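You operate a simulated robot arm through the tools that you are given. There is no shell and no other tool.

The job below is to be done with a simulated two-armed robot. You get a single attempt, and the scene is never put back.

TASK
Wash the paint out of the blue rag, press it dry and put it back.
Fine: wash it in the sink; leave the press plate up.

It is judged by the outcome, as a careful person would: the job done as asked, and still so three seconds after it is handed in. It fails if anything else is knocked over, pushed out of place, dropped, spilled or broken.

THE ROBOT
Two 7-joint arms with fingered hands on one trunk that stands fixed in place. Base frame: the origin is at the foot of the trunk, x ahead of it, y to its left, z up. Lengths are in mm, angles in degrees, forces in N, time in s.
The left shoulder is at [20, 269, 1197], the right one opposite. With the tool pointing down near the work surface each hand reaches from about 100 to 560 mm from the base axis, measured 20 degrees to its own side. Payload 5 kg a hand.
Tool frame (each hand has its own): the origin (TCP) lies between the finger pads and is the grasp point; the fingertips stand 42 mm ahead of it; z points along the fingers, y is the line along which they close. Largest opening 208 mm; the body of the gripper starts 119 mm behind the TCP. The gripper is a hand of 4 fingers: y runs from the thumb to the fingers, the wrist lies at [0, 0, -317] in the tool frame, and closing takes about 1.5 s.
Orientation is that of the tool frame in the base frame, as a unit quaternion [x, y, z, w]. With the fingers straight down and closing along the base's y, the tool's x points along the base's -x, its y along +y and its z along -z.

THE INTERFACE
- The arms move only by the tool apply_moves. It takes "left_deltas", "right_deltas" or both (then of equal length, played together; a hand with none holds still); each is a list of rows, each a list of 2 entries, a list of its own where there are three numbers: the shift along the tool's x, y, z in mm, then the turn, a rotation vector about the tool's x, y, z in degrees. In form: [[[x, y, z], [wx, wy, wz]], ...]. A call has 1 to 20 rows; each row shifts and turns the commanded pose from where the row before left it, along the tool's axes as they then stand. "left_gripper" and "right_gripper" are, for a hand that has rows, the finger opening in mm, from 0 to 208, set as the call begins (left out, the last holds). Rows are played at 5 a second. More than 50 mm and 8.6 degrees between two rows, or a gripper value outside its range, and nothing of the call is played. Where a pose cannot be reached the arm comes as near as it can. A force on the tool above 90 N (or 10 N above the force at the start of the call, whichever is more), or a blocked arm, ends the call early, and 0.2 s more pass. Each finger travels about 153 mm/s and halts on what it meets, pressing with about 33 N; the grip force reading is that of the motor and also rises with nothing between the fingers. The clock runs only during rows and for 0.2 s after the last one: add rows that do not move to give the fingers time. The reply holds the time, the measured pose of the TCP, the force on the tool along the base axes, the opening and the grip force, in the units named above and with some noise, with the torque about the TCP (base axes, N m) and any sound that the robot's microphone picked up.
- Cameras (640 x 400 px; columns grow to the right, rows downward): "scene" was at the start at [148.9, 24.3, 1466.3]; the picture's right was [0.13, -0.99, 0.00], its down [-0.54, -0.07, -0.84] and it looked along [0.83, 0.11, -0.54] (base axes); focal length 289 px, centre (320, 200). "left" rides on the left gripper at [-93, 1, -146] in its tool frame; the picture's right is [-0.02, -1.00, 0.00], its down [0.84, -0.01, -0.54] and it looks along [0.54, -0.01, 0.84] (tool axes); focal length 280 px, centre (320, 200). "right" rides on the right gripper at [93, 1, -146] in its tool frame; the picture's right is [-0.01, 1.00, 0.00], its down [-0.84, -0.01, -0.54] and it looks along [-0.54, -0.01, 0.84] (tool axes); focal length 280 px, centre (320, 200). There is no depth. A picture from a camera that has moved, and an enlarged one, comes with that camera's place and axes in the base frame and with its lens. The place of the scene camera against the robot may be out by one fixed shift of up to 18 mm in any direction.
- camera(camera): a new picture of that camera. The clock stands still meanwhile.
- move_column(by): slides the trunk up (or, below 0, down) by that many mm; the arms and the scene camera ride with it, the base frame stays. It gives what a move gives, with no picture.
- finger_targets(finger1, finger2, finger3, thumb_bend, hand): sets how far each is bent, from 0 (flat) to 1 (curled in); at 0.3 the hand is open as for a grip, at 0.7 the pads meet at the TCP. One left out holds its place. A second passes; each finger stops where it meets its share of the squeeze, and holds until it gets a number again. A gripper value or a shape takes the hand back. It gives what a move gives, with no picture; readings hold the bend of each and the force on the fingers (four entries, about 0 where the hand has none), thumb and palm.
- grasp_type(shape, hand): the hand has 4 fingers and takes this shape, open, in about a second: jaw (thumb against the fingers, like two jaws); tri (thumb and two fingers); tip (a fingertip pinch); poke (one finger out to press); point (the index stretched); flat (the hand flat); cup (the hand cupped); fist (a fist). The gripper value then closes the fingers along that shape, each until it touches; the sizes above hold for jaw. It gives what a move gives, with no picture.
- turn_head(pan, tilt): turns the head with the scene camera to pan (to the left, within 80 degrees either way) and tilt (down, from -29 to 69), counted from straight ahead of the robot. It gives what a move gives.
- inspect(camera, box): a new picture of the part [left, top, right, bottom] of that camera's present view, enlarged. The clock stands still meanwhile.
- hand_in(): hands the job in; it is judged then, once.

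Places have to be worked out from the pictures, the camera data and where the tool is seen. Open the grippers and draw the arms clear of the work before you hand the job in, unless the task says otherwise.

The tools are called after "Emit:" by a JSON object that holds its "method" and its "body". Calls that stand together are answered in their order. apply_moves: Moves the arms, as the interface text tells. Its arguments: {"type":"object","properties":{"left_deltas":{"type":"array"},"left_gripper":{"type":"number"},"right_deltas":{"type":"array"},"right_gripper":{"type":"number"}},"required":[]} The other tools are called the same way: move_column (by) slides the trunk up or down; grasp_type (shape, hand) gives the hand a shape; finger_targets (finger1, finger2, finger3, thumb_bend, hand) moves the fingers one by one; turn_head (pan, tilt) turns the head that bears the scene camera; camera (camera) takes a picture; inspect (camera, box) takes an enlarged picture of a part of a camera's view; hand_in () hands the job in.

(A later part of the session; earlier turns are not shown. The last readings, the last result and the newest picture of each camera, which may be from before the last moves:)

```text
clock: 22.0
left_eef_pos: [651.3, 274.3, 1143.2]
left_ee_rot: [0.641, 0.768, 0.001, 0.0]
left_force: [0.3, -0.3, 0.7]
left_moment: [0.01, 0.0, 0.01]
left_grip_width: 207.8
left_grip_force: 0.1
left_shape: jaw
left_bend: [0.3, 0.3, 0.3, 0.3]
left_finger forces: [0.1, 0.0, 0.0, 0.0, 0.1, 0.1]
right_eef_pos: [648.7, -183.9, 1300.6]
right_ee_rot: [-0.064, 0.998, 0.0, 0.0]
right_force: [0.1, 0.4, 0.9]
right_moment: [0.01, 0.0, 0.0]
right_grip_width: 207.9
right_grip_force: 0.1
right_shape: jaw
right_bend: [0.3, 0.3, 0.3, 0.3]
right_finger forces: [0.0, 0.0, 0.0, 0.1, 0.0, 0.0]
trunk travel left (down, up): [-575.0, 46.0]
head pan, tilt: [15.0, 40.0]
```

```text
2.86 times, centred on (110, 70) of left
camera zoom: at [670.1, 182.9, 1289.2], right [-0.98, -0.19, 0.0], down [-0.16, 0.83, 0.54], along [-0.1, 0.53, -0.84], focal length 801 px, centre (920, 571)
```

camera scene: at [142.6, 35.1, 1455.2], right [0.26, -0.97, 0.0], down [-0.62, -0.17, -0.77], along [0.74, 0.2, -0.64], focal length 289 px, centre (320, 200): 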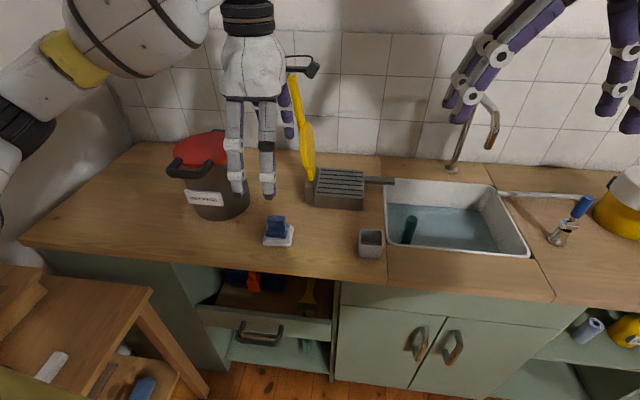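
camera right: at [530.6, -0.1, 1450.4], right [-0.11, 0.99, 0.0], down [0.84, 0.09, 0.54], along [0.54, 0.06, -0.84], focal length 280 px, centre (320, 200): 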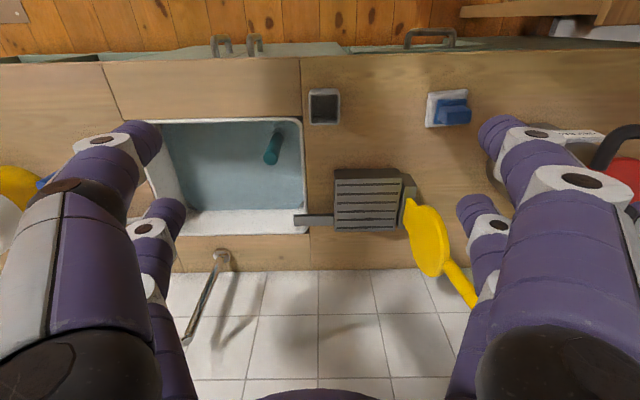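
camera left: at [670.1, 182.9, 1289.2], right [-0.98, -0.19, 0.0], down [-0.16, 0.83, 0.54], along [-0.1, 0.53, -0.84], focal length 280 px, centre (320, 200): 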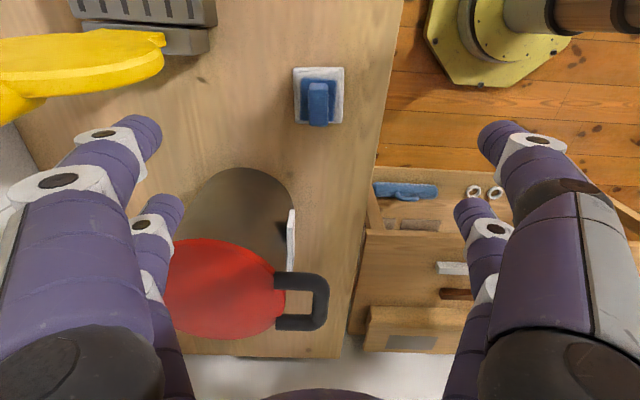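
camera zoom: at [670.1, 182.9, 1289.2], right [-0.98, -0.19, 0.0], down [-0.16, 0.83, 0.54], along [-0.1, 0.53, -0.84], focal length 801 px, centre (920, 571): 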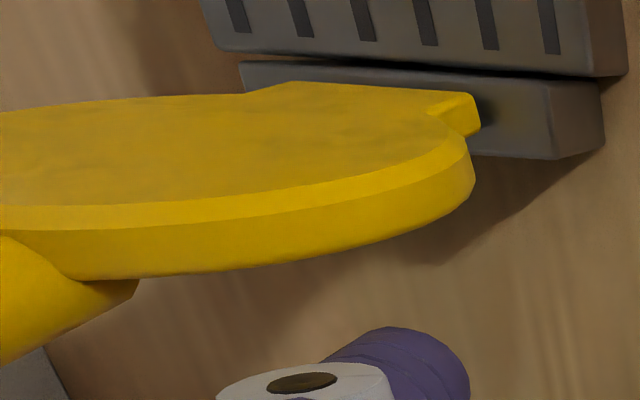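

The two hand views agree: block top centre at about (654, 276, 923), roughly 25 × 45 × 44 mm, on a pad whose top is near z=880. Before gripping, I test which finger is which by bending the thumb alone.

Emit:
{"method": "finger_targets", "body": {"hand": "left", "thumb_bend": 0.6}}

Emit:
{"method": "camera", "body": {"camera": "left"}}

Emit:
{"method": "finger_targets", "body": {"hand": "left", "finger1": 0.6}}

Emit:
{"method": "camera", "body": {"camera": "left"}}

Emit:
{"method": "finger_targets", "body": {"hand": "left", "finger1": 0.3, "finger2": 0.6}}

Emit:
{"method": "camera", "body": {"camera": "left"}}

Emit:
{"method": "finger_targets", "body": {"hand": "left", "finger2": 0.3, "finger3": 0.6}}

Emit:
{"method": "camera", "body": {"camera": "left"}}

```text
clock: 23.0
left_eef_pos: [651.4, 275.0, 1143.3]
left_ee_rot: [0.64, 0.768, 0.001, 0.0]
left_force: [-0.4, 0.1, 0.7]
left_moment: [0.03, 0.0, -0.01]
left_grip_width: 139.3
left_grip_force: 0.0
left_shape: fingers
left_bend: [0.3, 0.3, 0.3, 0.6]
left_finger forces: [0.1, 0.1, 0.1, 0.0, 0.1, 0.0]
right_eef_pos: [649.6, -184.5, 1301.4]
right_ee_rot: [-0.064, 0.998, 0.0, 0.001]
right_force: [0.4, 0.0, 0.9]
right_moment: [0.0, 0.02, -0.03]
right_grip_width: 207.7
right_grip_force: 0.1
right_shape: jaw
right_bend: [0.3, 0.3, 0.3, 0.3]
right_finger forces: [0.1, 0.0, 0.0, 0.0, 0.1, 0.1]
trunk travel left (down, up): [-575.0, 46.0]
head pan, tilt: [15.0, 40.0]
```

```text
taken
camera left: at [670.2, 182.9, 1289.2], right [-0.98, -0.2, 0.0], down [-0.16, 0.83, 0.54], along [-0.1, 0.53, -0.84], focal length 280 px, centre (320, 200)
```

left: 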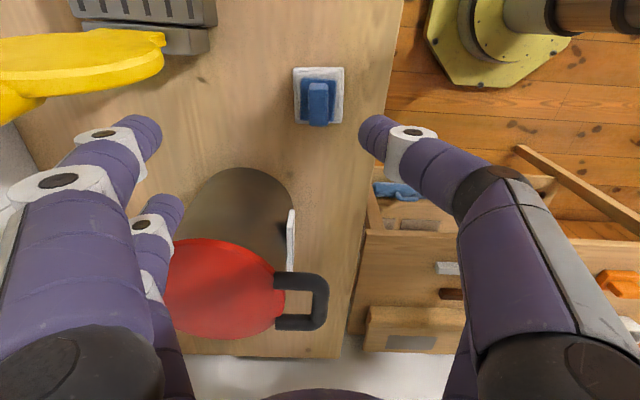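

```text
clock: 24.0
left_eef_pos: [651.9, 275.1, 1142.7]
left_ee_rot: [0.64, 0.768, 0.0, 0.0]
left_force: [-0.4, 0.1, -0.1]
left_moment: [-0.04, 0.02, -0.01]
left_grip_width: 60.8
left_grip_force: 0.0
left_shape: fingers
left_bend: [0.6, 0.3, 0.3, 0.6]
left_finger forces: [0.1, 0.0, 0.0, 0.1, 0.0, 0.1]
right_eef_pos: [649.4, -184.5, 1301.3]
right_ee_rot: [-0.065, 0.998, 0.0, -0.001]
right_force: [0.5, 0.3, 0.3]
right_moment: [-0.02, 0.03, 0.0]
right_grip_width: 207.7
right_grip_force: 0.0
right_shape: jaw
right_bend: [0.3, 0.3, 0.3, 0.3]
right_finger forces: [0.1, 0.0, 0.0, 0.1, 0.0, 0.1]
trunk travel left (down, up): [-575.0, 46.0]
head pan, tilt: [15.0, 40.0]
```

```text
taken
camera left: at [670.2, 183.0, 1289.2], right [-0.98, -0.2, 0.0], down [-0.16, 0.83, 0.54], along [-0.1, 0.53, -0.84], focal length 280 px, centre (320, 200)
```

left: 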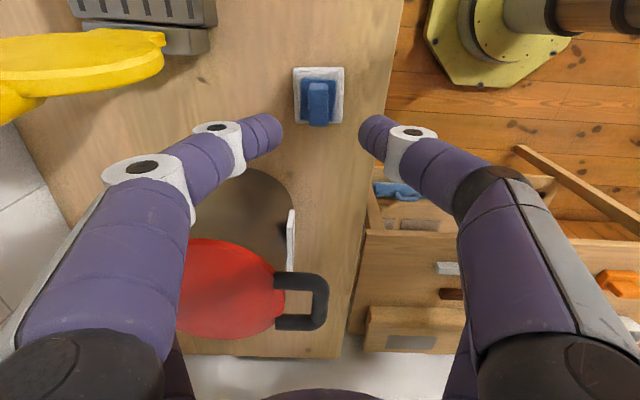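

```text
clock: 25.0
left_eef_pos: [651.4, 274.3, 1142.3]
left_ee_rot: [0.64, 0.768, 0.0, 0.0]
left_force: [0.0, -0.6, -0.9]
left_moment: [-0.02, 0.01, -0.01]
left_grip_width: 139.4
left_grip_force: 0.1
left_shape: fingers
left_bend: [0.3, 0.6, 0.3, 0.6]
left_finger forces: [0.0, 0.0, 0.0, 0.1, 0.1, 0.1]
right_eef_pos: [649.4, -185.2, 1301.8]
right_ee_rot: [-0.065, 0.998, 0.0, 0.0]
right_force: [0.6, 0.2, 0.2]
right_moment: [0.01, -0.02, 0.01]
right_grip_width: 207.9
right_grip_force: 0.1
right_shape: jaw
right_bend: [0.3, 0.3, 0.3, 0.3]
right_finger forces: [0.0, 0.0, 0.0, 0.0, 0.0, 0.0]
trunk travel left (down, up): [-575.0, 46.0]
head pan, tilt: [15.0, 40.0]
```

```text
taken
camera left: at [670.3, 183.0, 1289.2], right [-0.98, -0.2, 0.0], down [-0.16, 0.83, 0.54], along [-0.1, 0.53, -0.84], focal length 280 px, centre (320, 200)
```

left: 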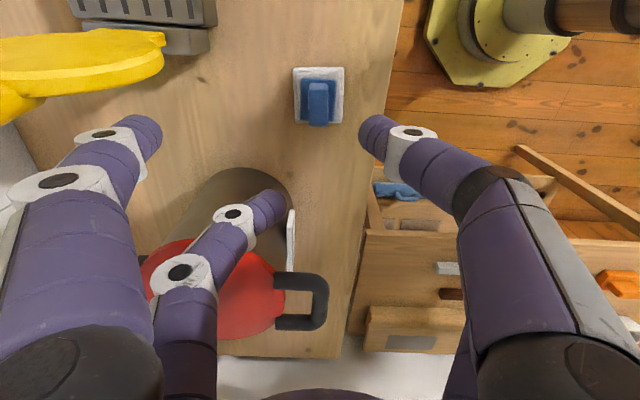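

```text
clock: 26.0
left_eef_pos: [651.9, 274.5, 1142.4]
left_ee_rot: [0.64, 0.769, 0.0, 0.0]
left_force: [0.3, 0.0, 0.4]
left_moment: [0.03, 0.0, -0.01]
left_grip_width: 139.0
left_grip_force: 0.0
left_shape: fingers
left_bend: [0.3, 0.3, 0.6, 0.6]
left_finger forces: [0.0, 0.1, 0.0, 0.0, 0.0, 0.1]
right_eef_pos: [648.0, -185.4, 1301.2]
right_ee_rot: [-0.065, 0.998, -0.001, 0.0]
right_force: [-0.7, 0.6, 0.4]
right_moment: [0.0, -0.03, -0.02]
right_grip_width: 207.9
right_grip_force: 0.0
right_shape: jaw
right_bend: [0.3, 0.3, 0.3, 0.3]
right_finger forces: [0.0, 0.1, 0.0, 0.1, 0.0, 0.0]
trunk travel left (down, up): [-575.0, 46.0]
head pan, tilt: [15.0, 40.0]
```

```text
taken
camera left: at [670.2, 182.9, 1289.2], right [-0.98, -0.2, 0.0], down [-0.16, 0.83, 0.54], along [-0.1, 0.53, -0.84], focal length 280 px, centre (320, 200)
```

left: 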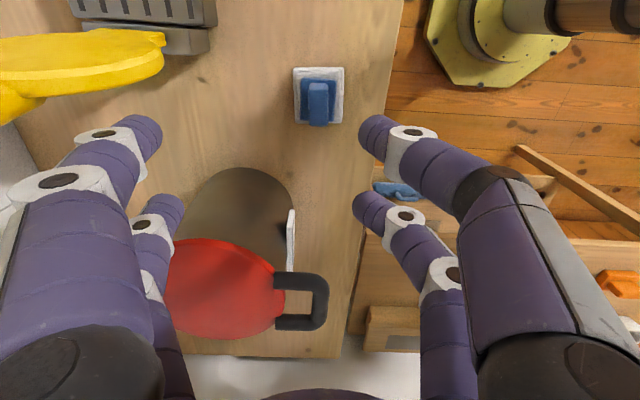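

Thumb and finger 1 form the camera-side pair, fingers 3 and 2 the other. I also notice another blue item on a lower stool/shelf; I inspect that to be sure which one is the rag.

Emit:
{"method": "inspect", "body": {"camera": "left", "box": [360, 150, 480, 250]}}

Emit:
{"method": "turn_head", "body": {"pan": 45, "tilt": 60}}

Emit:
{"method": "camera", "body": {"camera": "scene"}}

Emit:
{"method": "turn_head", "body": {"pan": 15, "tilt": 65}}

Emit:
{"method": "camera", "body": {"camera": "scene"}}

```text
4.00 times, centred on (420, 200) of left
camera zoom: at [670.2, 182.9, 1289.2], right [-0.98, -0.2, 0.0], down [-0.16, 0.83, 0.54], along [-0.1, 0.53, -0.84], focal length 1122 px, centre (-80, 200)
```

zoom: 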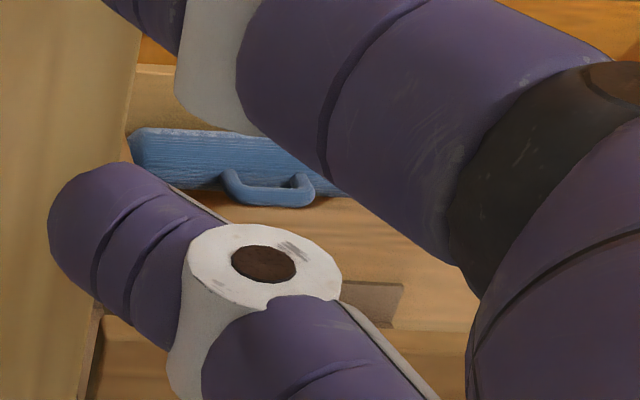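

```text
clock: 26.9
left_eef_pos: [650.3, 275.2, 1143.4]
left_ee_rot: [0.64, 0.768, 0.0, 0.0]
left_force: [-1.0, -0.2, 0.3]
left_moment: [-0.01, 0.04, -0.02]
left_grip_width: 139.3
left_grip_force: 0.1
left_shape: fingers
left_bend: [0.3, 0.3, 0.6, 0.6]
left_finger forces: [0.0, 0.0, 0.0, 0.1, 0.1, 0.1]
right_eef_pos: [649.6, -186.5, 1300.0]
right_ee_rot: [-0.064, 0.998, -0.001, 0.0]
right_force: [1.2, 0.5, -0.3]
right_moment: [-0.01, 0.01, 0.01]
right_grip_width: 208.0
right_grip_force: 0.1
right_shape: jaw
right_bend: [0.3, 0.3, 0.3, 0.3]
right_finger forces: [0.0, 0.0, 0.1, 0.1, 0.1, 0.0]
trunk travel left (down, up): [-575.0, 46.0]
head pan, tilt: [45.0, 60.0]
```

```text
taken
camera scene: at [107.7, 60.2, 1428.5], right [0.71, -0.71, 0.0], down [-0.61, -0.61, -0.5], along [0.35, 0.35, -0.87], focal length 289 px, centre (320, 200)
```

scene: 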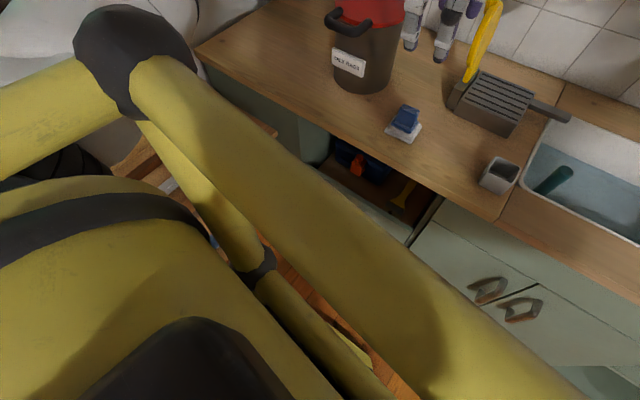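

```text
clock: 27.9
left_eef_pos: [651.0, 274.7, 1142.6]
left_ee_rot: [0.64, 0.768, 0.001, 0.0]
left_force: [-0.4, -0.8, 0.9]
left_moment: [0.01, 0.02, 0.04]
left_grip_width: 139.2
left_grip_force: 0.0
left_shape: fingers
left_bend: [0.3, 0.3, 0.6, 0.6]
left_finger forces: [0.1, 0.0, 0.0, 0.1, 0.0, 0.0]
right_eef_pos: [648.4, -185.0, 1302.3]
right_ee_rot: [-0.064, 0.998, 0.0, 0.0]
right_force: [0.8, -0.2, 0.1]
right_moment: [0.0, -0.02, 0.02]
right_grip_width: 207.7
right_grip_force: 0.1
right_shape: jaw
right_bend: [0.3, 0.3, 0.3, 0.3]
right_finger forces: [0.1, 0.1, 0.1, 0.1, 0.1, 0.0]
trunk travel left (down, up): [-575.0, 46.0]
head pan, tilt: [15.0, 65.0]
```

```text
taken
camera scene: at [119.1, 28.9, 1422.9], right [0.26, -0.97, 0.0], down [-0.88, -0.24, -0.42], along [0.41, 0.11, -0.91], focal length 289 px, centre (320, 200)
```

scene: 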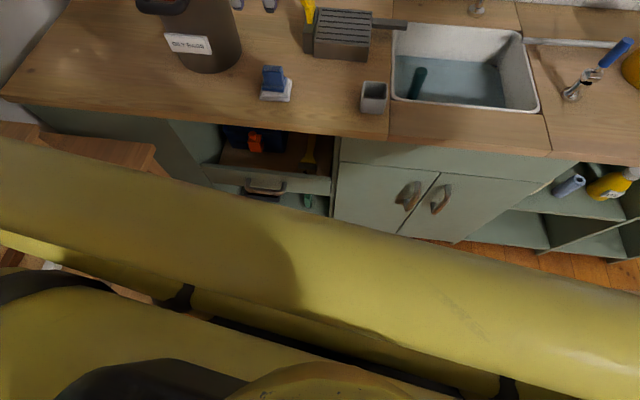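

The other blue item is a hard brush with a handle, so the cloth on the white stack is the rag. I set the jaw partly open, offset so the camera-side finger pair lines up with the block, and descend to just above it.

Emit:
{"method": "grasp_type", "body": {"shape": "jaw", "hand": "left"}}

Emit:
{"method": "apply_moves", "body": {"left_deltas": [[[25, 3.4, 0], [0, 0, 0]], [[0, 0, 40], [0, 0, 0]], [[0, 0, 40], [0, 0, 0]], [[0, 0, 40], [0, 0, 0]], [[0, 0, 40], [0, 0, 0]], [[0, 0, 15], [0, 0, 0]], [[0, 0, 0], [0, 0, 0]], [[0, 0, 0], [0, 0, 0]]], "left_gripper": 110}}

Emit:
{"method": "camera", "body": {"camera": "left"}}

Emit:
{"method": "turn_head", "body": {"pan": 20, "tilt": 45}}

Emit:
{"method": "inspect", "body": {"camera": "scene", "box": [200, 80, 400, 240]}}

```text
clock: 28.8
left_eef_pos: [651.3, 275.1, 1142.7]
left_ee_rot: [0.64, 0.768, 0.0, 0.0]
left_force: [-0.5, 0.5, 0.4]
left_moment: [0.01, 0.0, 0.02]
left_grip_width: 207.8
left_grip_force: 0.1
left_shape: jaw
left_bend: [0.3, 0.3, 0.3, 0.3]
left_finger forces: [0.0, 0.1, 0.0, 0.0, 0.0, 0.1]
right_eef_pos: [649.0, -184.5, 1300.6]
right_ee_rot: [-0.065, 0.998, 0.0, 0.0]
right_force: [0.1, -0.1, -0.6]
right_moment: [-0.01, 0.05, -0.01]
right_grip_width: 208.0
right_grip_force: 0.0
right_shape: jaw
right_bend: [0.3, 0.3, 0.3, 0.3]
right_finger forces: [0.0, 0.0, 0.1, 0.0, 0.0, 0.0]
trunk travel left (down, up): [-575.0, 46.0]
head pan, tilt: [15.0, 65.0]
```

```text
clock: 30.6
left_eef_pos: [651.7, 300.3, 968.0]
left_ee_rot: [0.64, 0.769, -0.001, 0.0]
left_force: [0.4, -0.2, -0.2]
left_moment: [-0.01, 0.02, -0.04]
left_grip_width: 110.6
left_grip_force: 0.1
left_shape: jaw
left_bend: [0.72, 0.72, 0.72, 0.7]
left_finger forces: [0.0, 0.0, 0.0, 0.1, 0.1, 0.0]
right_eef_pos: [648.8, -184.0, 1301.5]
right_ee_rot: [-0.065, 0.998, 0.0, 0.0]
right_force: [-0.1, -0.5, -0.1]
right_moment: [0.04, 0.0, 0.02]
right_grip_width: 208.0
right_grip_force: 0.0
right_shape: jaw
right_bend: [0.3, 0.3, 0.3, 0.3]
right_finger forces: [0.1, 0.0, 0.0, 0.0, 0.0, 0.1]
trunk travel left (down, up): [-575.0, 46.0]
head pan, tilt: [15.0, 65.0]
```

```text
taken
camera left: at [670.6, 208.5, 1114.2], right [-0.98, -0.2, 0.0], down [-0.16, 0.83, 0.54], along [-0.11, 0.53, -0.84], focal length 280 px, centre (320, 200)
```

left: 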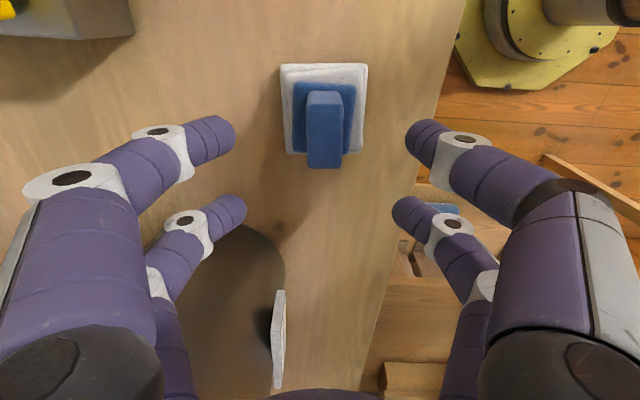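

```text
clock: 31.4
left_eef_pos: [651.5, 301.3, 969.3]
left_ee_rot: [0.64, 0.769, 0.0, -0.001]
left_force: [-1.6, -0.2, 0.6]
left_moment: [0.0, 0.04, 0.03]
left_grip_width: 110.4
left_grip_force: 0.1
left_shape: jaw
left_bend: [0.72, 0.72, 0.72, 0.7]
left_finger forces: [0.0, 0.0, 0.0, 0.1, 0.0, 0.1]
right_eef_pos: [649.1, -185.4, 1301.5]
right_ee_rot: [-0.065, 0.998, 0.0, 0.001]
right_force: [0.3, -0.6, 0.4]
right_moment: [-0.01, -0.03, -0.01]
right_grip_width: 208.1
right_grip_force: 0.1
right_shape: jaw
right_bend: [0.3, 0.3, 0.3, 0.3]
right_finger forces: [0.0, 0.0, 0.0, 0.0, 0.0, 0.1]
trunk travel left (down, up): [-575.0, 46.0]
head pan, tilt: [20.0, 45.0]
```

```text
2.50 times, centred on (300, 160) of scene
camera zoom: at [136.9, 40.9, 1447.9], right [0.34, -0.94, 0.0], down [-0.67, -0.24, -0.71], along [0.66, 0.24, -0.71], focal length 723 px, centre (370, 300)
```

zoom: 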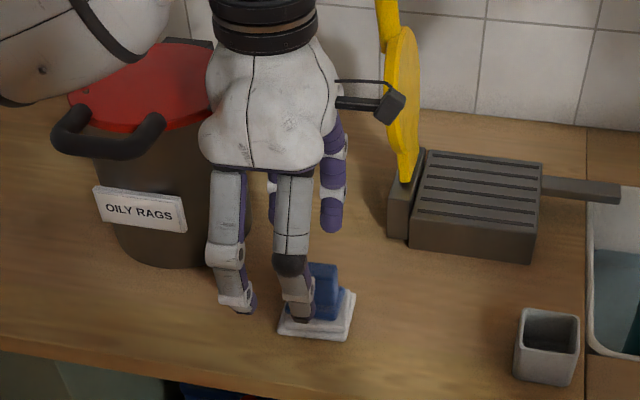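

The alignment reads as expected: block centred between the near fingers. I descend the last 36 mm and check before closing.

Emit:
{"method": "apply_moves", "body": {"left_deltas": [[[0, 0, 18], [0, 0, 0]], [[0, 0, 18], [0, 0, 0]], [[0, 0, 0], [0, 0, 0]], [[0, 0, 0], [0, 0, 0]]]}}

Emit:
{"method": "camera", "body": {"camera": "left"}}

Emit:
{"method": "inspect", "body": {"camera": "scene", "box": [240, 140, 360, 240]}}

```text
clock: 32.4
left_eef_pos: [651.5, 302.2, 930.9]
left_ee_rot: [0.64, 0.768, 0.001, 0.0]
left_force: [-0.5, 0.5, 0.1]
left_moment: [-0.03, -0.01, 0.0]
left_grip_width: 110.4
left_grip_force: 0.2
left_shape: jaw
left_bend: [0.72, 0.72, 0.72, 0.7]
left_finger forces: [0.0, 0.1, 0.0, 0.0, 0.1, 0.1]
right_eef_pos: [648.4, -185.8, 1301.3]
right_ee_rot: [-0.065, 0.998, -0.001, 0.001]
right_force: [0.6, -0.2, 0.3]
right_moment: [-0.01, 0.01, 0.04]
right_grip_width: 208.1
right_grip_force: 0.1
right_shape: jaw
right_bend: [0.3, 0.3, 0.3, 0.3]
right_finger forces: [0.0, 0.1, 0.0, 0.1, 0.0, 0.1]
trunk travel left (down, up): [-575.0, 46.0]
head pan, tilt: [20.0, 45.0]
```

```text
taken
camera left: at [670.8, 209.4, 1077.5], right [-0.98, -0.2, 0.0], down [-0.16, 0.83, 0.54], along [-0.1, 0.53, -0.84], focal length 280 px, centre (320, 200)
```

left: 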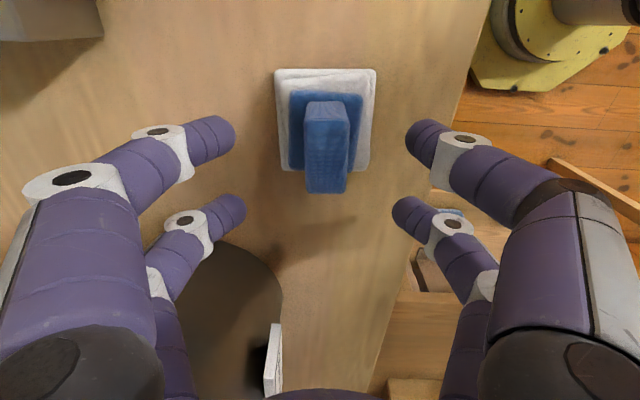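

```text
4.00 times, centred on (300, 190) of scene
camera zoom: at [136.9, 40.9, 1447.9], right [0.34, -0.94, 0.0], down [-0.66, -0.24, -0.71], along [0.66, 0.24, -0.71], focal length 1157 px, centre (400, 240)
```

zoom: 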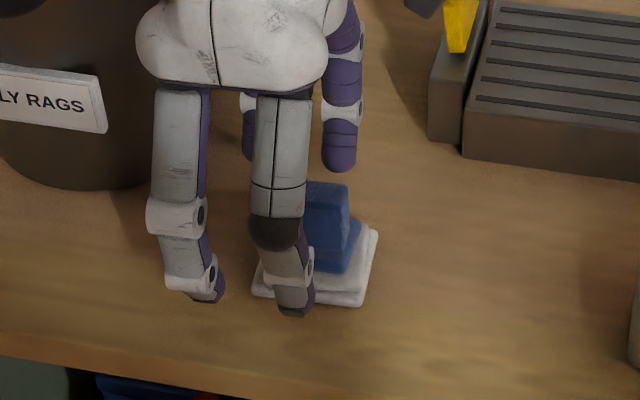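

Tips stand beside the block just above the pad. I close the fingers on the block.

Emit:
{"method": "apply_moves", "body": {"left_deltas": [[[0, 0, 0], [0, 0, 0]], [[0, 0, 0], [0, 0, 0]], [[0, 0, 0], [0, 0, 0]], [[0, 0, 0], [0, 0, 0]], [[0, 0, 0], [0, 0, 0]], [[0, 0, 0], [0, 0, 0]], [[0, 0, 0], [0, 0, 0]], [[0, 0, 0], [0, 0, 0]], [[0, 0, 0], [0, 0, 0]]], "left_gripper": 5}}

Emit:
{"method": "camera", "body": {"camera": "left"}}

Emit:
{"method": "inspect", "body": {"camera": "scene", "box": [240, 140, 360, 240]}}

```text
clock: 34.4
left_eef_pos: [651.5, 301.5, 932.0]
left_ee_rot: [0.64, 0.769, 0.0, 0.0]
left_force: [-0.2, -1.1, 4.3]
left_moment: [-0.06, -0.19, -0.04]
left_grip_width: 12.0
left_grip_force: 32.9
left_shape: jaw
left_bend: [0.74, 0.7, 0.7, 0.72]
left_finger forces: [23.4, 0.0, 0.0, 0.0, 24.7, 0.0]
right_eef_pos: [647.4, -185.7, 1301.4]
right_ee_rot: [-0.065, 0.998, 0.001, 0.001]
right_force: [0.1, -0.6, -0.1]
right_moment: [0.0, 0.03, -0.01]
right_grip_width: 207.8
right_grip_force: 0.0
right_shape: jaw
right_bend: [0.3, 0.3, 0.3, 0.3]
right_finger forces: [0.0, 0.1, 0.0, 0.0, 0.0, 0.0]
trunk travel left (down, up): [-575.0, 46.0]
head pan, tilt: [20.0, 45.0]
```

```text
taken
camera left: at [670.6, 209.2, 1077.7], right [-0.98, -0.2, 0.0], down [-0.16, 0.83, 0.54], along [-0.1, 0.53, -0.84], focal length 280 px, centre (320, 200)
```

left: 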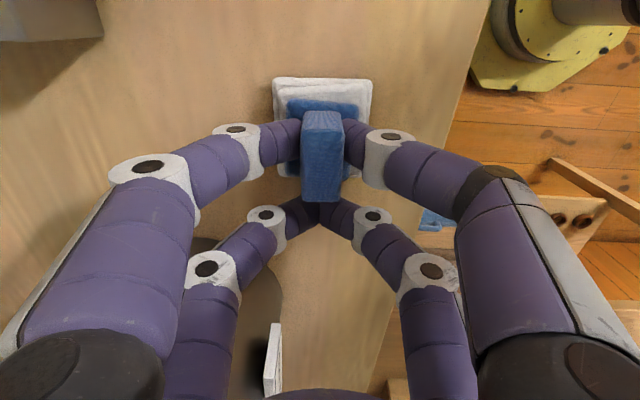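

```text
4.00 times, centred on (300, 190) of scene
camera zoom: at [136.6, 40.8, 1448.0], right [0.34, -0.94, 0.0], down [-0.66, -0.24, -0.71], along [0.66, 0.24, -0.71], focal length 1157 px, centre (400, 240)
```

zoom: 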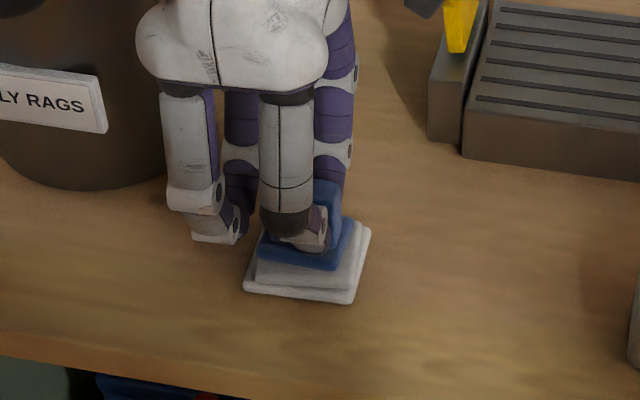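

Thumb and finger 1 hold about 24 N each, with a 4 N upward push on the hand, and the white stack seems to have shifted a few mm. I zoom in to see what touches what before lifting.

Emit:
{"method": "inspect", "body": {"camera": "left", "box": [240, 60, 400, 220]}}

Emit:
{"method": "inspect", "body": {"camera": "scene", "box": [270, 170, 340, 225]}}

Emit:
{"method": "inspect", "body": {"camera": "right", "box": [480, 60, 620, 160]}}

```text
2.50 times, centred on (320, 140) of left
camera zoom: at [670.6, 209.2, 1077.7], right [-0.98, -0.2, 0.0], down [-0.16, 0.83, 0.54], along [-0.1, 0.53, -0.84], focal length 701 px, centre (320, 350)
```

zoom: 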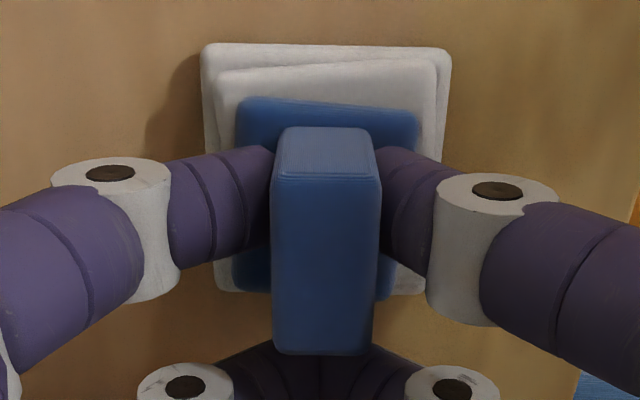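

```text
7.27 times, centred on (305, 198) of scene
camera zoom: at [136.6, 40.8, 1448.0], right [0.34, -0.94, 0.0], down [-0.66, -0.24, -0.71], along [0.66, 0.24, -0.71], focal length 2104 px, centre (429, 218)
```

zoom: 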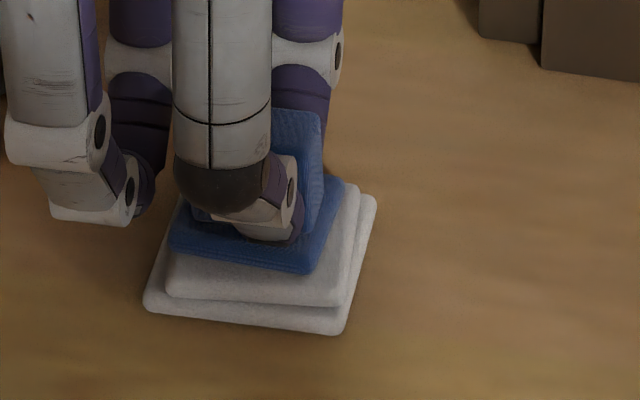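

```text
4.00 times, centred on (550, 110) of right
camera zoom: at [555.3, -196.7, 1447.4], right [-0.11, 0.99, 0.0], down [0.84, 0.1, 0.54], along [0.54, 0.06, -0.84], focal length 1122 px, centre (-600, 560)
```

zoom: 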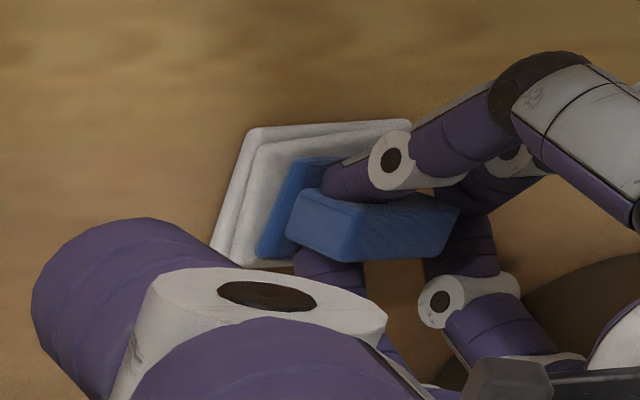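

Everything in the stack shifted about 6 mm to the left (+y) while the fingers closed. While the rag still bears on the stack I draw it back 6 mm and check whether the white cloths follow.

Emit:
{"method": "apply_moves", "body": {"left_deltas": [[[-2, 0, 0], [0, 0, 0]], [[-2, 0, 0], [0, 0, 0]], [[-2.5, 0, 0], [0, 0, 0]], [[0, 0, 0], [0, 0, 0]], [[0, 0, 0], [0, 0, 0]]]}}

Emit:
{"method": "inspect", "body": {"camera": "left", "box": [240, 60, 400, 220]}}

Emit:
{"method": "inspect", "body": {"camera": "scene", "box": [270, 170, 340, 225]}}

```text
clock: 35.6
left_eef_pos: [651.0, 293.3, 931.7]
left_ee_rot: [0.64, 0.768, 0.0, 0.001]
left_force: [-0.8, -1.1, 1.7]
left_moment: [-0.01, -0.07, -0.02]
left_grip_width: 11.8
left_grip_force: 33.1
left_shape: jaw
left_bend: [0.74, 0.7, 0.7, 0.72]
left_finger forces: [21.9, 0.1, 0.1, 0.0, 23.3, 0.0]
right_eef_pos: [648.5, -184.7, 1300.8]
right_ee_rot: [-0.064, 0.998, 0.0, 0.001]
right_force: [0.0, -0.2, 0.9]
right_moment: [-0.01, -0.04, 0.0]
right_grip_width: 208.1
right_grip_force: 0.1
right_shape: jaw
right_bend: [0.3, 0.3, 0.3, 0.3]
right_finger forces: [0.0, 0.0, 0.0, 0.0, 0.0, 0.1]
trunk travel left (down, up): [-575.0, 46.0]
head pan, tilt: [20.0, 45.0]
```

```text
2.50 times, centred on (320, 140) of left
camera zoom: at [670.7, 201.3, 1077.8], right [-0.98, -0.2, 0.0], down [-0.16, 0.83, 0.54], along [-0.1, 0.53, -0.84], focal length 701 px, centre (320, 350)
```

zoom: 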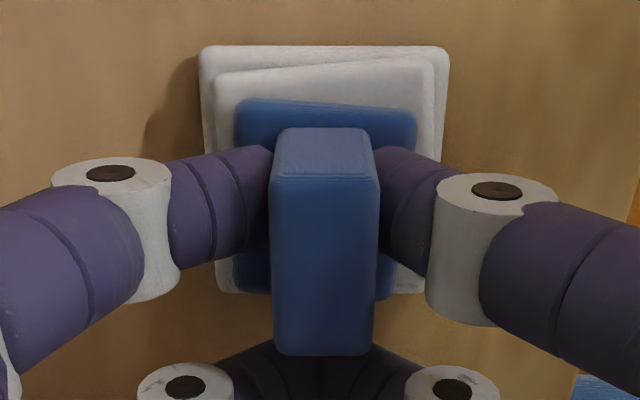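

```text
7.27 times, centred on (305, 198) of scene
camera zoom: at [136.8, 40.8, 1447.9], right [0.34, -0.94, 0.0], down [-0.66, -0.24, -0.71], along [0.66, 0.24, -0.71], focal length 2104 px, centre (429, 218)
```

zoom: 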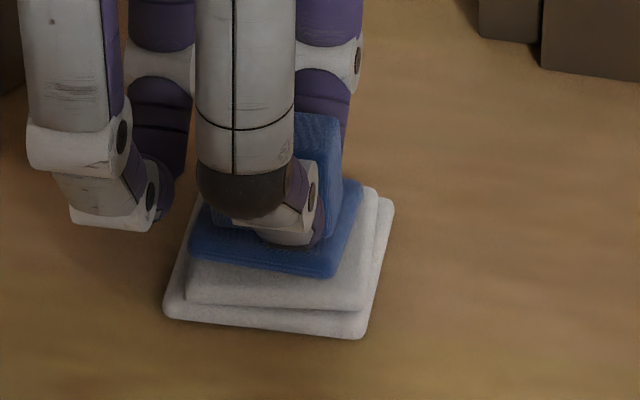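

The white cloths followed and are back within 2 mm of where they were. I note this TCP pose (651, 293, 932) for putting back, and lift the rag slowly.

Emit:
{"method": "apply_moves", "body": {"left_deltas": [[[0, 0, -4], [0, 0, 0]], [[0, 0, -8], [0, 0, 0]], [[0, 0, -15], [0, 0, 0]], [[0, 0, -25], [0, 0, 0]], [[0, 0, -40], [0, 0, 0]], [[0, 0, 0], [0, 0, 0]], [[0, 0, 0], [0, 0, 0]]]}}

Emit:
{"method": "camera", "body": {"camera": "left"}}

Emit:
{"method": "inspect", "body": {"camera": "scene", "box": [240, 120, 360, 230]}}

```text
clock: 37.2
left_eef_pos: [652.0, 294.0, 1022.7]
left_ee_rot: [0.64, 0.769, 0.0, 0.0]
left_force: [-0.6, -0.4, -0.9]
left_moment: [0.05, -0.04, -0.02]
left_grip_width: 11.7
left_grip_force: 33.0
left_shape: jaw
left_bend: [0.74, 0.7, 0.7, 0.72]
left_finger forces: [21.9, 0.0, 0.0, 0.0, 22.7, 0.1]
right_eef_pos: [648.8, -184.8, 1301.7]
right_ee_rot: [-0.065, 0.998, 0.001, 0.001]
right_force: [-0.1, 0.3, 1.0]
right_moment: [0.05, -0.04, -0.03]
right_grip_width: 207.9
right_grip_force: 0.2
right_shape: jaw
right_bend: [0.3, 0.3, 0.3, 0.3]
right_finger forces: [0.1, 0.0, 0.0, 0.1, 0.1, 0.0]
trunk travel left (down, up): [-575.0, 46.0]
head pan, tilt: [20.0, 45.0]
```

```text
taken
camera left: at [671.2, 201.9, 1167.9], right [-0.98, -0.19, 0.0], down [-0.16, 0.83, 0.54], along [-0.1, 0.53, -0.84], focal length 280 px, centre (320, 200)
```

left: 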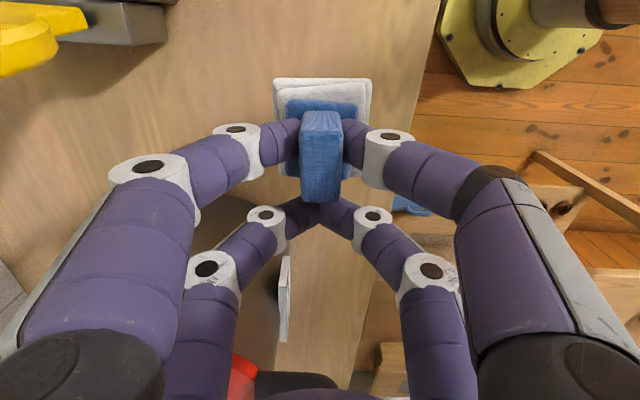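

```text
3.64 times, centred on (300, 175) of scene
camera zoom: at [136.5, 40.7, 1448.0], right [0.34, -0.94, 0.0], down [-0.66, -0.24, -0.71], along [0.66, 0.24, -0.71], focal length 1052 px, centre (393, 291)
```

zoom: 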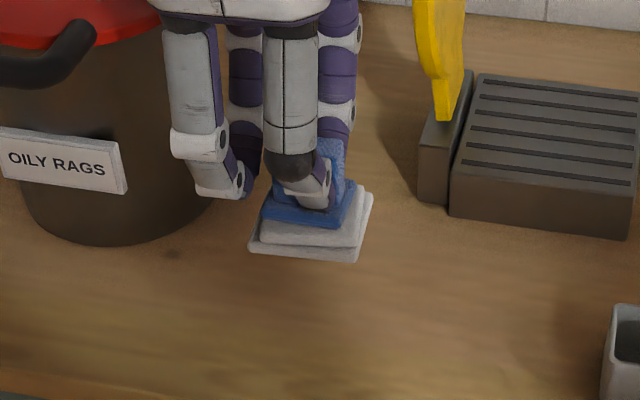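

The white layers came up with the blue — it is all one piece. I look closely at it, including its underside, before going on.

Emit:
{"method": "apply_moves", "body": {"left_deltas": [[[0, 0, -45], [0, 0, 0]], [[0, 0, -45], [0, 0, 0]], [[0, 0, -45], [0, 0, 0]], [[0, 0, -45], [0, 0, 0]], [[0, 0, -20], [0, 0, 0]], [[0, 0, 0], [0, 0, 0]]]}}

Emit:
{"method": "turn_head", "body": {"pan": 22, "tilt": 25}}

Emit:
{"method": "camera", "body": {"camera": "scene"}}

Emit:
{"method": "inspect", "body": {"camera": "right", "box": [440, 60, 640, 200]}}

```text
clock: 38.6
left_eef_pos: [651.8, 296.3, 1222.7]
left_ee_rot: [0.64, 0.768, -0.001, 0.0]
left_force: [0.2, 0.4, -0.2]
left_moment: [-0.01, 0.04, -0.03]
left_grip_width: 11.6
left_grip_force: 33.3
left_shape: jaw
left_bend: [0.74, 0.7, 0.7, 0.72]
left_finger forces: [22.0, 0.0, 0.1, 0.1, 22.8, 0.1]
right_eef_pos: [648.4, -185.5, 1300.7]
right_ee_rot: [-0.064, 0.998, 0.0, 0.0]
right_force: [0.2, -0.6, -0.5]
right_moment: [-0.01, 0.03, -0.02]
right_grip_width: 207.7
right_grip_force: 0.0
right_shape: jaw
right_bend: [0.3, 0.3, 0.3, 0.3]
right_finger forces: [0.0, 0.0, 0.0, 0.0, 0.0, 0.0]
trunk travel left (down, up): [-575.0, 46.0]
head pan, tilt: [20.0, 45.0]
```

```text
clock: 39.5
left_eef_pos: [652.5, 295.6, 1223.5]
left_ee_rot: [0.64, 0.768, 0.0, 0.0]
left_force: [-0.2, 0.4, -0.8]
left_moment: [-0.01, 0.03, -0.02]
left_grip_width: 11.6
left_grip_force: 32.5
left_shape: jaw
left_bend: [0.74, 0.7, 0.7, 0.72]
left_finger forces: [21.9, 0.0, 0.1, 0.0, 22.7, 0.1]
right_eef_pos: [647.8, -184.6, 1301.4]
right_ee_rot: [-0.064, 0.998, 0.001, 0.0]
right_force: [-0.1, 0.7, 0.5]
right_moment: [-0.01, 0.01, -0.03]
right_grip_width: 208.2
right_grip_force: 0.0
right_shape: jaw
right_bend: [0.3, 0.3, 0.3, 0.3]
right_finger forces: [0.0, 0.1, 0.0, 0.1, 0.0, 0.1]
trunk travel left (down, up): [-575.0, 46.0]
head pan, tilt: [22.0, 25.0]
```

```text
taken
camera scene: at [146.0, 47.7, 1478.4], right [0.37, -0.93, 0.0], down [-0.39, -0.16, -0.91], along [0.84, 0.34, -0.42], focal length 289 px, centre (320, 200)
```

scene: 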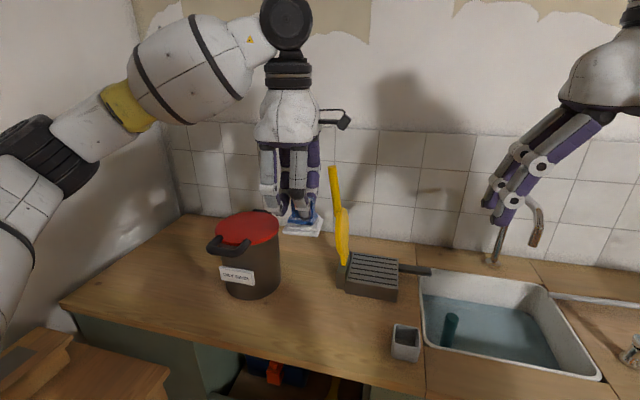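

```text
2.86 times, centred on (540, 130) of right
camera zoom: at [555.7, -196.5, 1447.3], right [-0.11, 0.99, 0.0], down [0.84, 0.1, 0.54], along [0.54, 0.06, -0.84], focal length 801 px, centre (-309, 400)
```

zoom: 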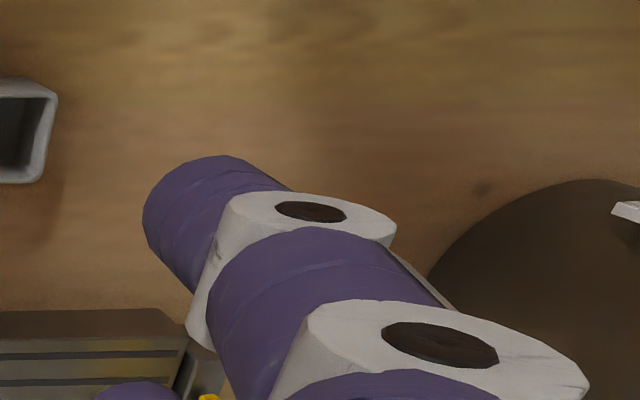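

Nothing is left on the counter, so the whole piece is the rag (the pale layers presumably being the painted part). I zoom in on it in the hand and check the place it came from.

Emit:
{"method": "inspect", "body": {"camera": "scene", "box": [250, 180, 350, 250]}}

Emit:
{"method": "inspect", "body": {"camera": "left", "box": [240, 40, 400, 220]}}

Emit:
{"method": "inspect", "body": {"camera": "scene", "box": [300, 150, 450, 370]}}

```text
5.71 times, centred on (300, 215) of scene
camera zoom: at [146.0, 47.7, 1478.4], right [0.37, -0.93, 0.0], down [-0.39, -0.16, -0.91], along [0.84, 0.34, -0.42], focal length 1653 px, centre (434, 114)
```

zoom: 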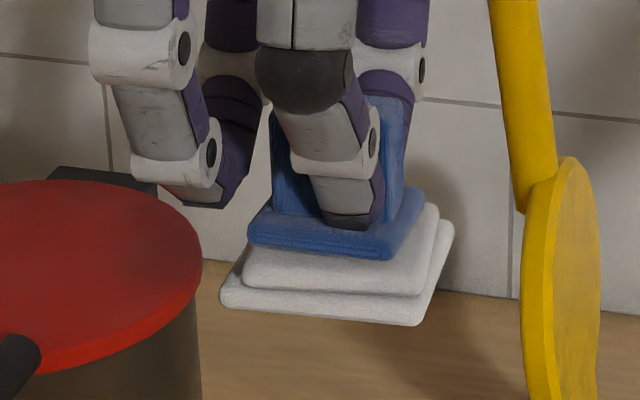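

```text
2.22 times, centred on (320, 130) of left
camera zoom: at [670.9, 203.3, 1369.6], right [-0.98, -0.2, 0.0], down [-0.16, 0.83, 0.54], along [-0.1, 0.53, -0.84], focal length 623 px, centre (320, 356)
```

zoom: 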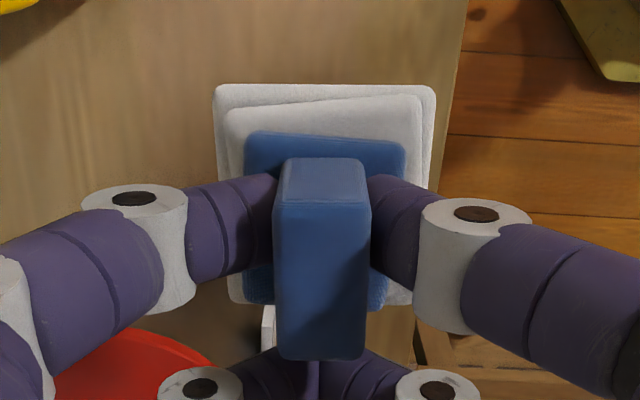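

```text
1.82 times, centred on (375, 260) of scene
camera zoom: at [146.0, 47.7, 1478.4], right [0.37, -0.93, 0.0], down [-0.39, -0.16, -0.91], along [0.84, 0.34, -0.42], focal length 526 px, centre (220, 91)
```

zoom: 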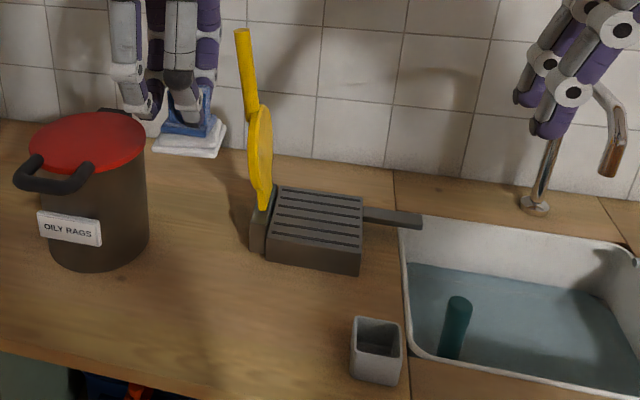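

The rag is held well. Next I test how far the left arm can carry it toward the sink: I shift the right hand out to the right and bring the left hand inward at safe height.

Emit:
{"method": "apply_moves", "body": {"left_deltas": [[[-45, 0, 0], [0, 0, 0]], [[-45, 0, 0], [0, 0, 0]], [[-45, 0, 0], [0, 0, 0]], [[-45, 0, 0], [0, 0, 0]], [[-45, 0, 0], [0, 0, 0]], [[-45, 0, 0], [0, 0, 0]], [[0, 0, 0], [0, 0, 0]]], "right_deltas": [[[0, -45, 0], [0, 0, 0]], [[0, -45, 0], [0, 0, 0]], [[0, -45, 0], [0, 0, 0]], [[0, -45, 0], [0, 0, 0]], [[0, 0, 0], [0, 0, 0]], [[0, 0, 0], [0, 0, 0]], [[0, 0, 0], [0, 0, 0]]]}}

Emit:
{"method": "turn_head", "body": {"pan": 0, "tilt": 30}}

Emit:
{"method": "camera", "body": {"camera": "scene"}}

```text
clock: 41.0
left_eef_pos: [702.5, 30.3, 1221.5]
left_ee_rot: [0.639, 0.769, -0.001, 0.0]
left_force: [-0.1, 2.3, -0.9]
left_moment: [-0.19, 0.04, 0.02]
left_grip_width: 11.6
left_grip_force: 32.8
left_shape: jaw
left_bend: [0.74, 0.7, 0.7, 0.72]
left_finger forces: [22.0, 0.0, 0.0, 0.0, 22.8, 0.0]
right_eef_pos: [671.7, -362.1, 1304.0]
right_ee_rot: [-0.066, 0.998, -0.001, 0.001]
right_force: [0.1, 1.4, 0.9]
right_moment: [-0.26, 0.03, 0.01]
right_grip_width: 207.8
right_grip_force: 0.1
right_shape: jaw
right_bend: [0.3, 0.3, 0.3, 0.3]
right_finger forces: [0.0, 0.1, 0.0, 0.0, 0.0, 0.1]
trunk travel left (down, up): [-575.0, 46.0]
head pan, tilt: [22.0, 25.0]
```

```text
clock: 41.9
left_eef_pos: [700.9, 27.3, 1221.6]
left_ee_rot: [0.64, 0.768, 0.0, 0.0]
left_force: [0.4, -0.2, -0.1]
left_moment: [-0.05, 0.01, 0.0]
left_grip_width: 11.7
left_grip_force: 33.2
left_shape: jaw
left_bend: [0.74, 0.7, 0.7, 0.72]
left_finger forces: [22.0, 0.0, 0.0, 0.0, 22.7, 0.1]
right_eef_pos: [670.7, -365.9, 1303.5]
right_ee_rot: [-0.065, 0.998, -0.001, -0.001]
right_force: [0.3, -0.1, 0.1]
right_moment: [-0.04, 0.01, 0.01]
right_grip_width: 208.0
right_grip_force: 0.1
right_shape: jaw
right_bend: [0.3, 0.3, 0.3, 0.3]
right_finger forces: [0.0, 0.1, 0.0, 0.0, 0.1, 0.0]
trunk travel left (down, up): [-575.0, 46.0]
head pan, tilt: [0.0, 30.0]
```

```text
taken
camera scene: at [151.0, 13.5, 1470.6], right [0.0, -1.0, 0.0], down [-0.5, 0.0, -0.87], along [0.87, 0.0, -0.5], focal length 289 px, centre (320, 200)
```

scene: 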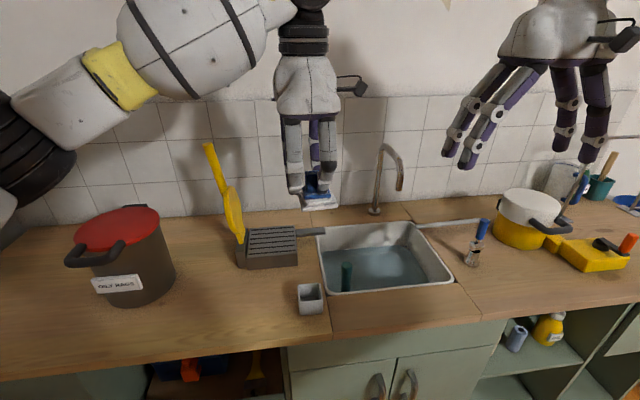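

Left reach is good so far. I continue toward a spot over the front-left part of the sink, lowering gradually.

Emit:
{"method": "apply_moves", "body": {"left_deltas": [[[-34, 18, 20], [0, 0, 0]], [[-34, 18, 20], [0, 0, 0]], [[-34, 18, 20], [0, 0, 0]], [[-34, 18, 20], [0, 0, 0]], [[-34, 18, 20], [0, 0, 0]], [[0, 0, 0], [0, 0, 0]], [[0, 0, 0], [0, 0, 0]]]}}

Emit:
{"method": "camera", "body": {"camera": "scene"}}

Emit:
{"method": "camera", "body": {"camera": "left"}}

```text
clock: 43.5
left_eef_pos: [820.7, -125.5, 1121.3]
left_ee_rot: [0.64, 0.768, 0.0, 0.001]
left_force: [0.1, -0.7, -1.0]
left_moment: [0.18, 0.04, 0.01]
left_grip_width: 12.1
left_grip_force: 33.2
left_shape: jaw
left_bend: [0.74, 0.7, 0.7, 0.72]
left_finger forces: [22.0, 0.0, 0.1, 0.1, 22.8, 0.1]
right_eef_pos: [671.3, -367.7, 1302.7]
right_ee_rot: [-0.063, 0.998, 0.001, 0.0]
right_force: [-0.1, -1.9, -1.1]
right_moment: [0.18, 0.03, 0.0]
right_grip_width: 207.9
right_grip_force: 0.2
right_shape: jaw
right_bend: [0.3, 0.3, 0.3, 0.3]
right_finger forces: [0.0, 0.1, 0.1, 0.0, 0.1, 0.0]
trunk travel left (down, up): [-575.0, 46.0]
head pan, tilt: [0.0, 30.0]
```

```text
taken
camera scene: at [151.5, 11.7, 1470.4], right [0.0, -1.0, 0.0], down [-0.5, 0.0, -0.87], along [0.87, 0.0, -0.5], focal length 289 px, centre (320, 200)
```

scene: 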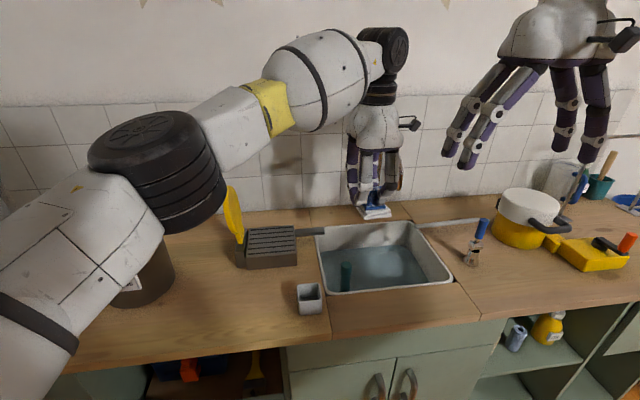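

```text
taken
camera left: at [839.3, -216.9, 1267.4], right [-0.98, -0.19, 0.0], down [-0.16, 0.83, 0.54], along [-0.1, 0.53, -0.84], focal length 280 px, centre (320, 200)
```

left: 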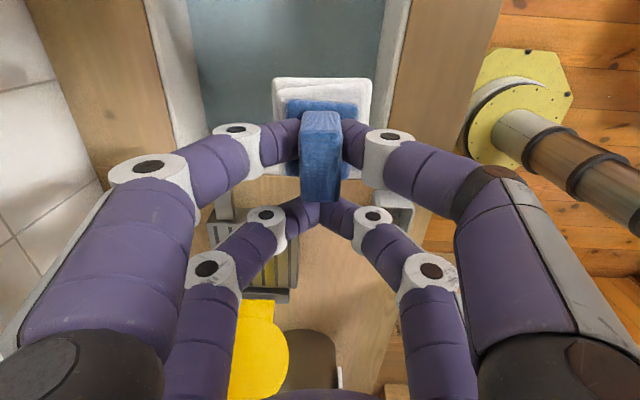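

The left arm reached over the sink. I test whether it can also reach above a clearer wash spot nearer the sink's middle, still with the rag above the rim.

Emit:
{"method": "apply_moves", "body": {"left_deltas": [[[-22, 14.4, 25], [0, 0, 0]], [[-22, 14.4, 25], [0, 0, 0]], [[-22, 14.4, 25], [0, 0, 0]], [[0, 0, 25], [0, 0, 0]], [[0, 0, 20], [0, 0, 0]], [[0, 0, 0], [0, 0, 0]], [[0, 0, 0], [0, 0, 0]]]}}

Emit:
{"method": "camera", "body": {"camera": "scene"}}

Emit:
{"method": "camera", "body": {"camera": "left"}}

Emit:
{"method": "camera", "body": {"camera": "right"}}

```text
clock: 45.3
left_eef_pos: [869.1, -109.8, 1018.8]
left_ee_rot: [0.622, 0.783, -0.003, 0.007]
left_force: [0.5, -0.3, -0.5]
left_moment: [-0.02, 0.0, 0.0]
left_grip_width: 11.5
left_grip_force: 32.4
left_shape: jaw
left_bend: [0.74, 0.7, 0.7, 0.72]
left_finger forces: [22.5, 0.0, 0.0, 0.0, 23.3, 0.0]
left hand out of reach, approached as far as the arm can: row 2, 3
right_eef_pos: [671.9, -364.7, 1303.2]
right_ee_rot: [-0.065, 0.998, 0.0, 0.001]
right_force: [0.1, 1.1, 1.0]
right_moment: [-0.24, -0.01, 0.01]
right_grip_width: 207.9
right_grip_force: 0.0
right_shape: jaw
right_bend: [0.3, 0.3, 0.3, 0.3]
right_finger forces: [0.0, 0.0, 0.0, 0.0, 0.0, 0.0]
trunk travel left (down, up): [-575.0, 46.0]
head pan, tilt: [0.0, 30.0]
stopped in row 7 (left hand): the arm was blocked; the commanded pose is now the measured one
```

```text
taken
camera scene: at [151.3, 14.3, 1470.5], right [0.0, -1.0, 0.0], down [-0.5, 0.0, -0.87], along [0.87, 0.0, -0.5], focal length 289 px, centre (320, 200)
```

scene: 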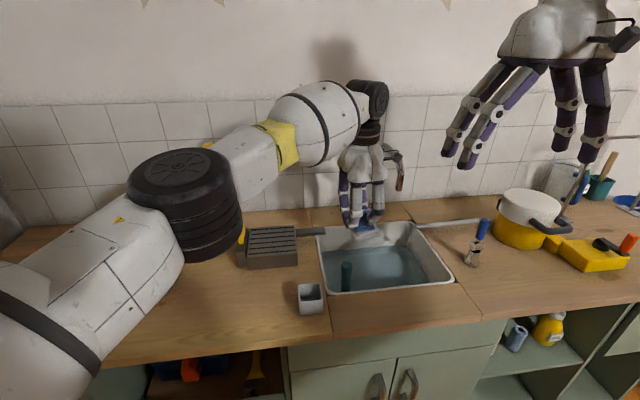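

```text
taken
camera left: at [891.7, -199.0, 1166.0], right [-0.97, -0.24, 0.0], down [-0.2, 0.83, 0.53], along [-0.12, 0.51, -0.85], focal length 280 px, centre (320, 200)
```

left: 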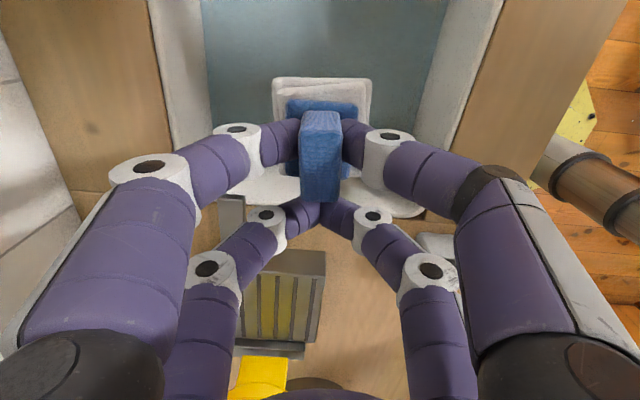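

```text
taken
camera right: at [578.0, -375.8, 1449.7], right [-0.11, 0.99, 0.0], down [0.84, 0.1, 0.54], along [0.54, 0.06, -0.84], focal length 280 px, centre (320, 200)
```

right: 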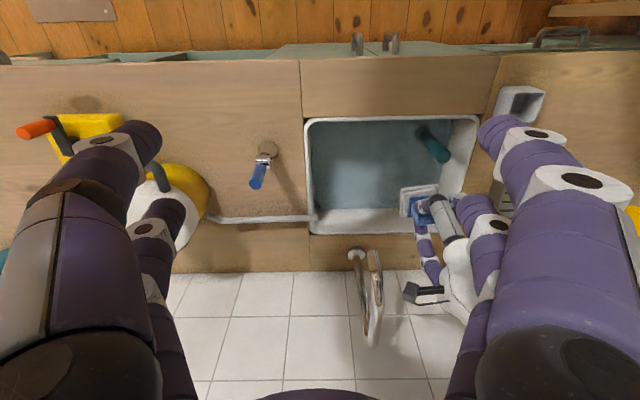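

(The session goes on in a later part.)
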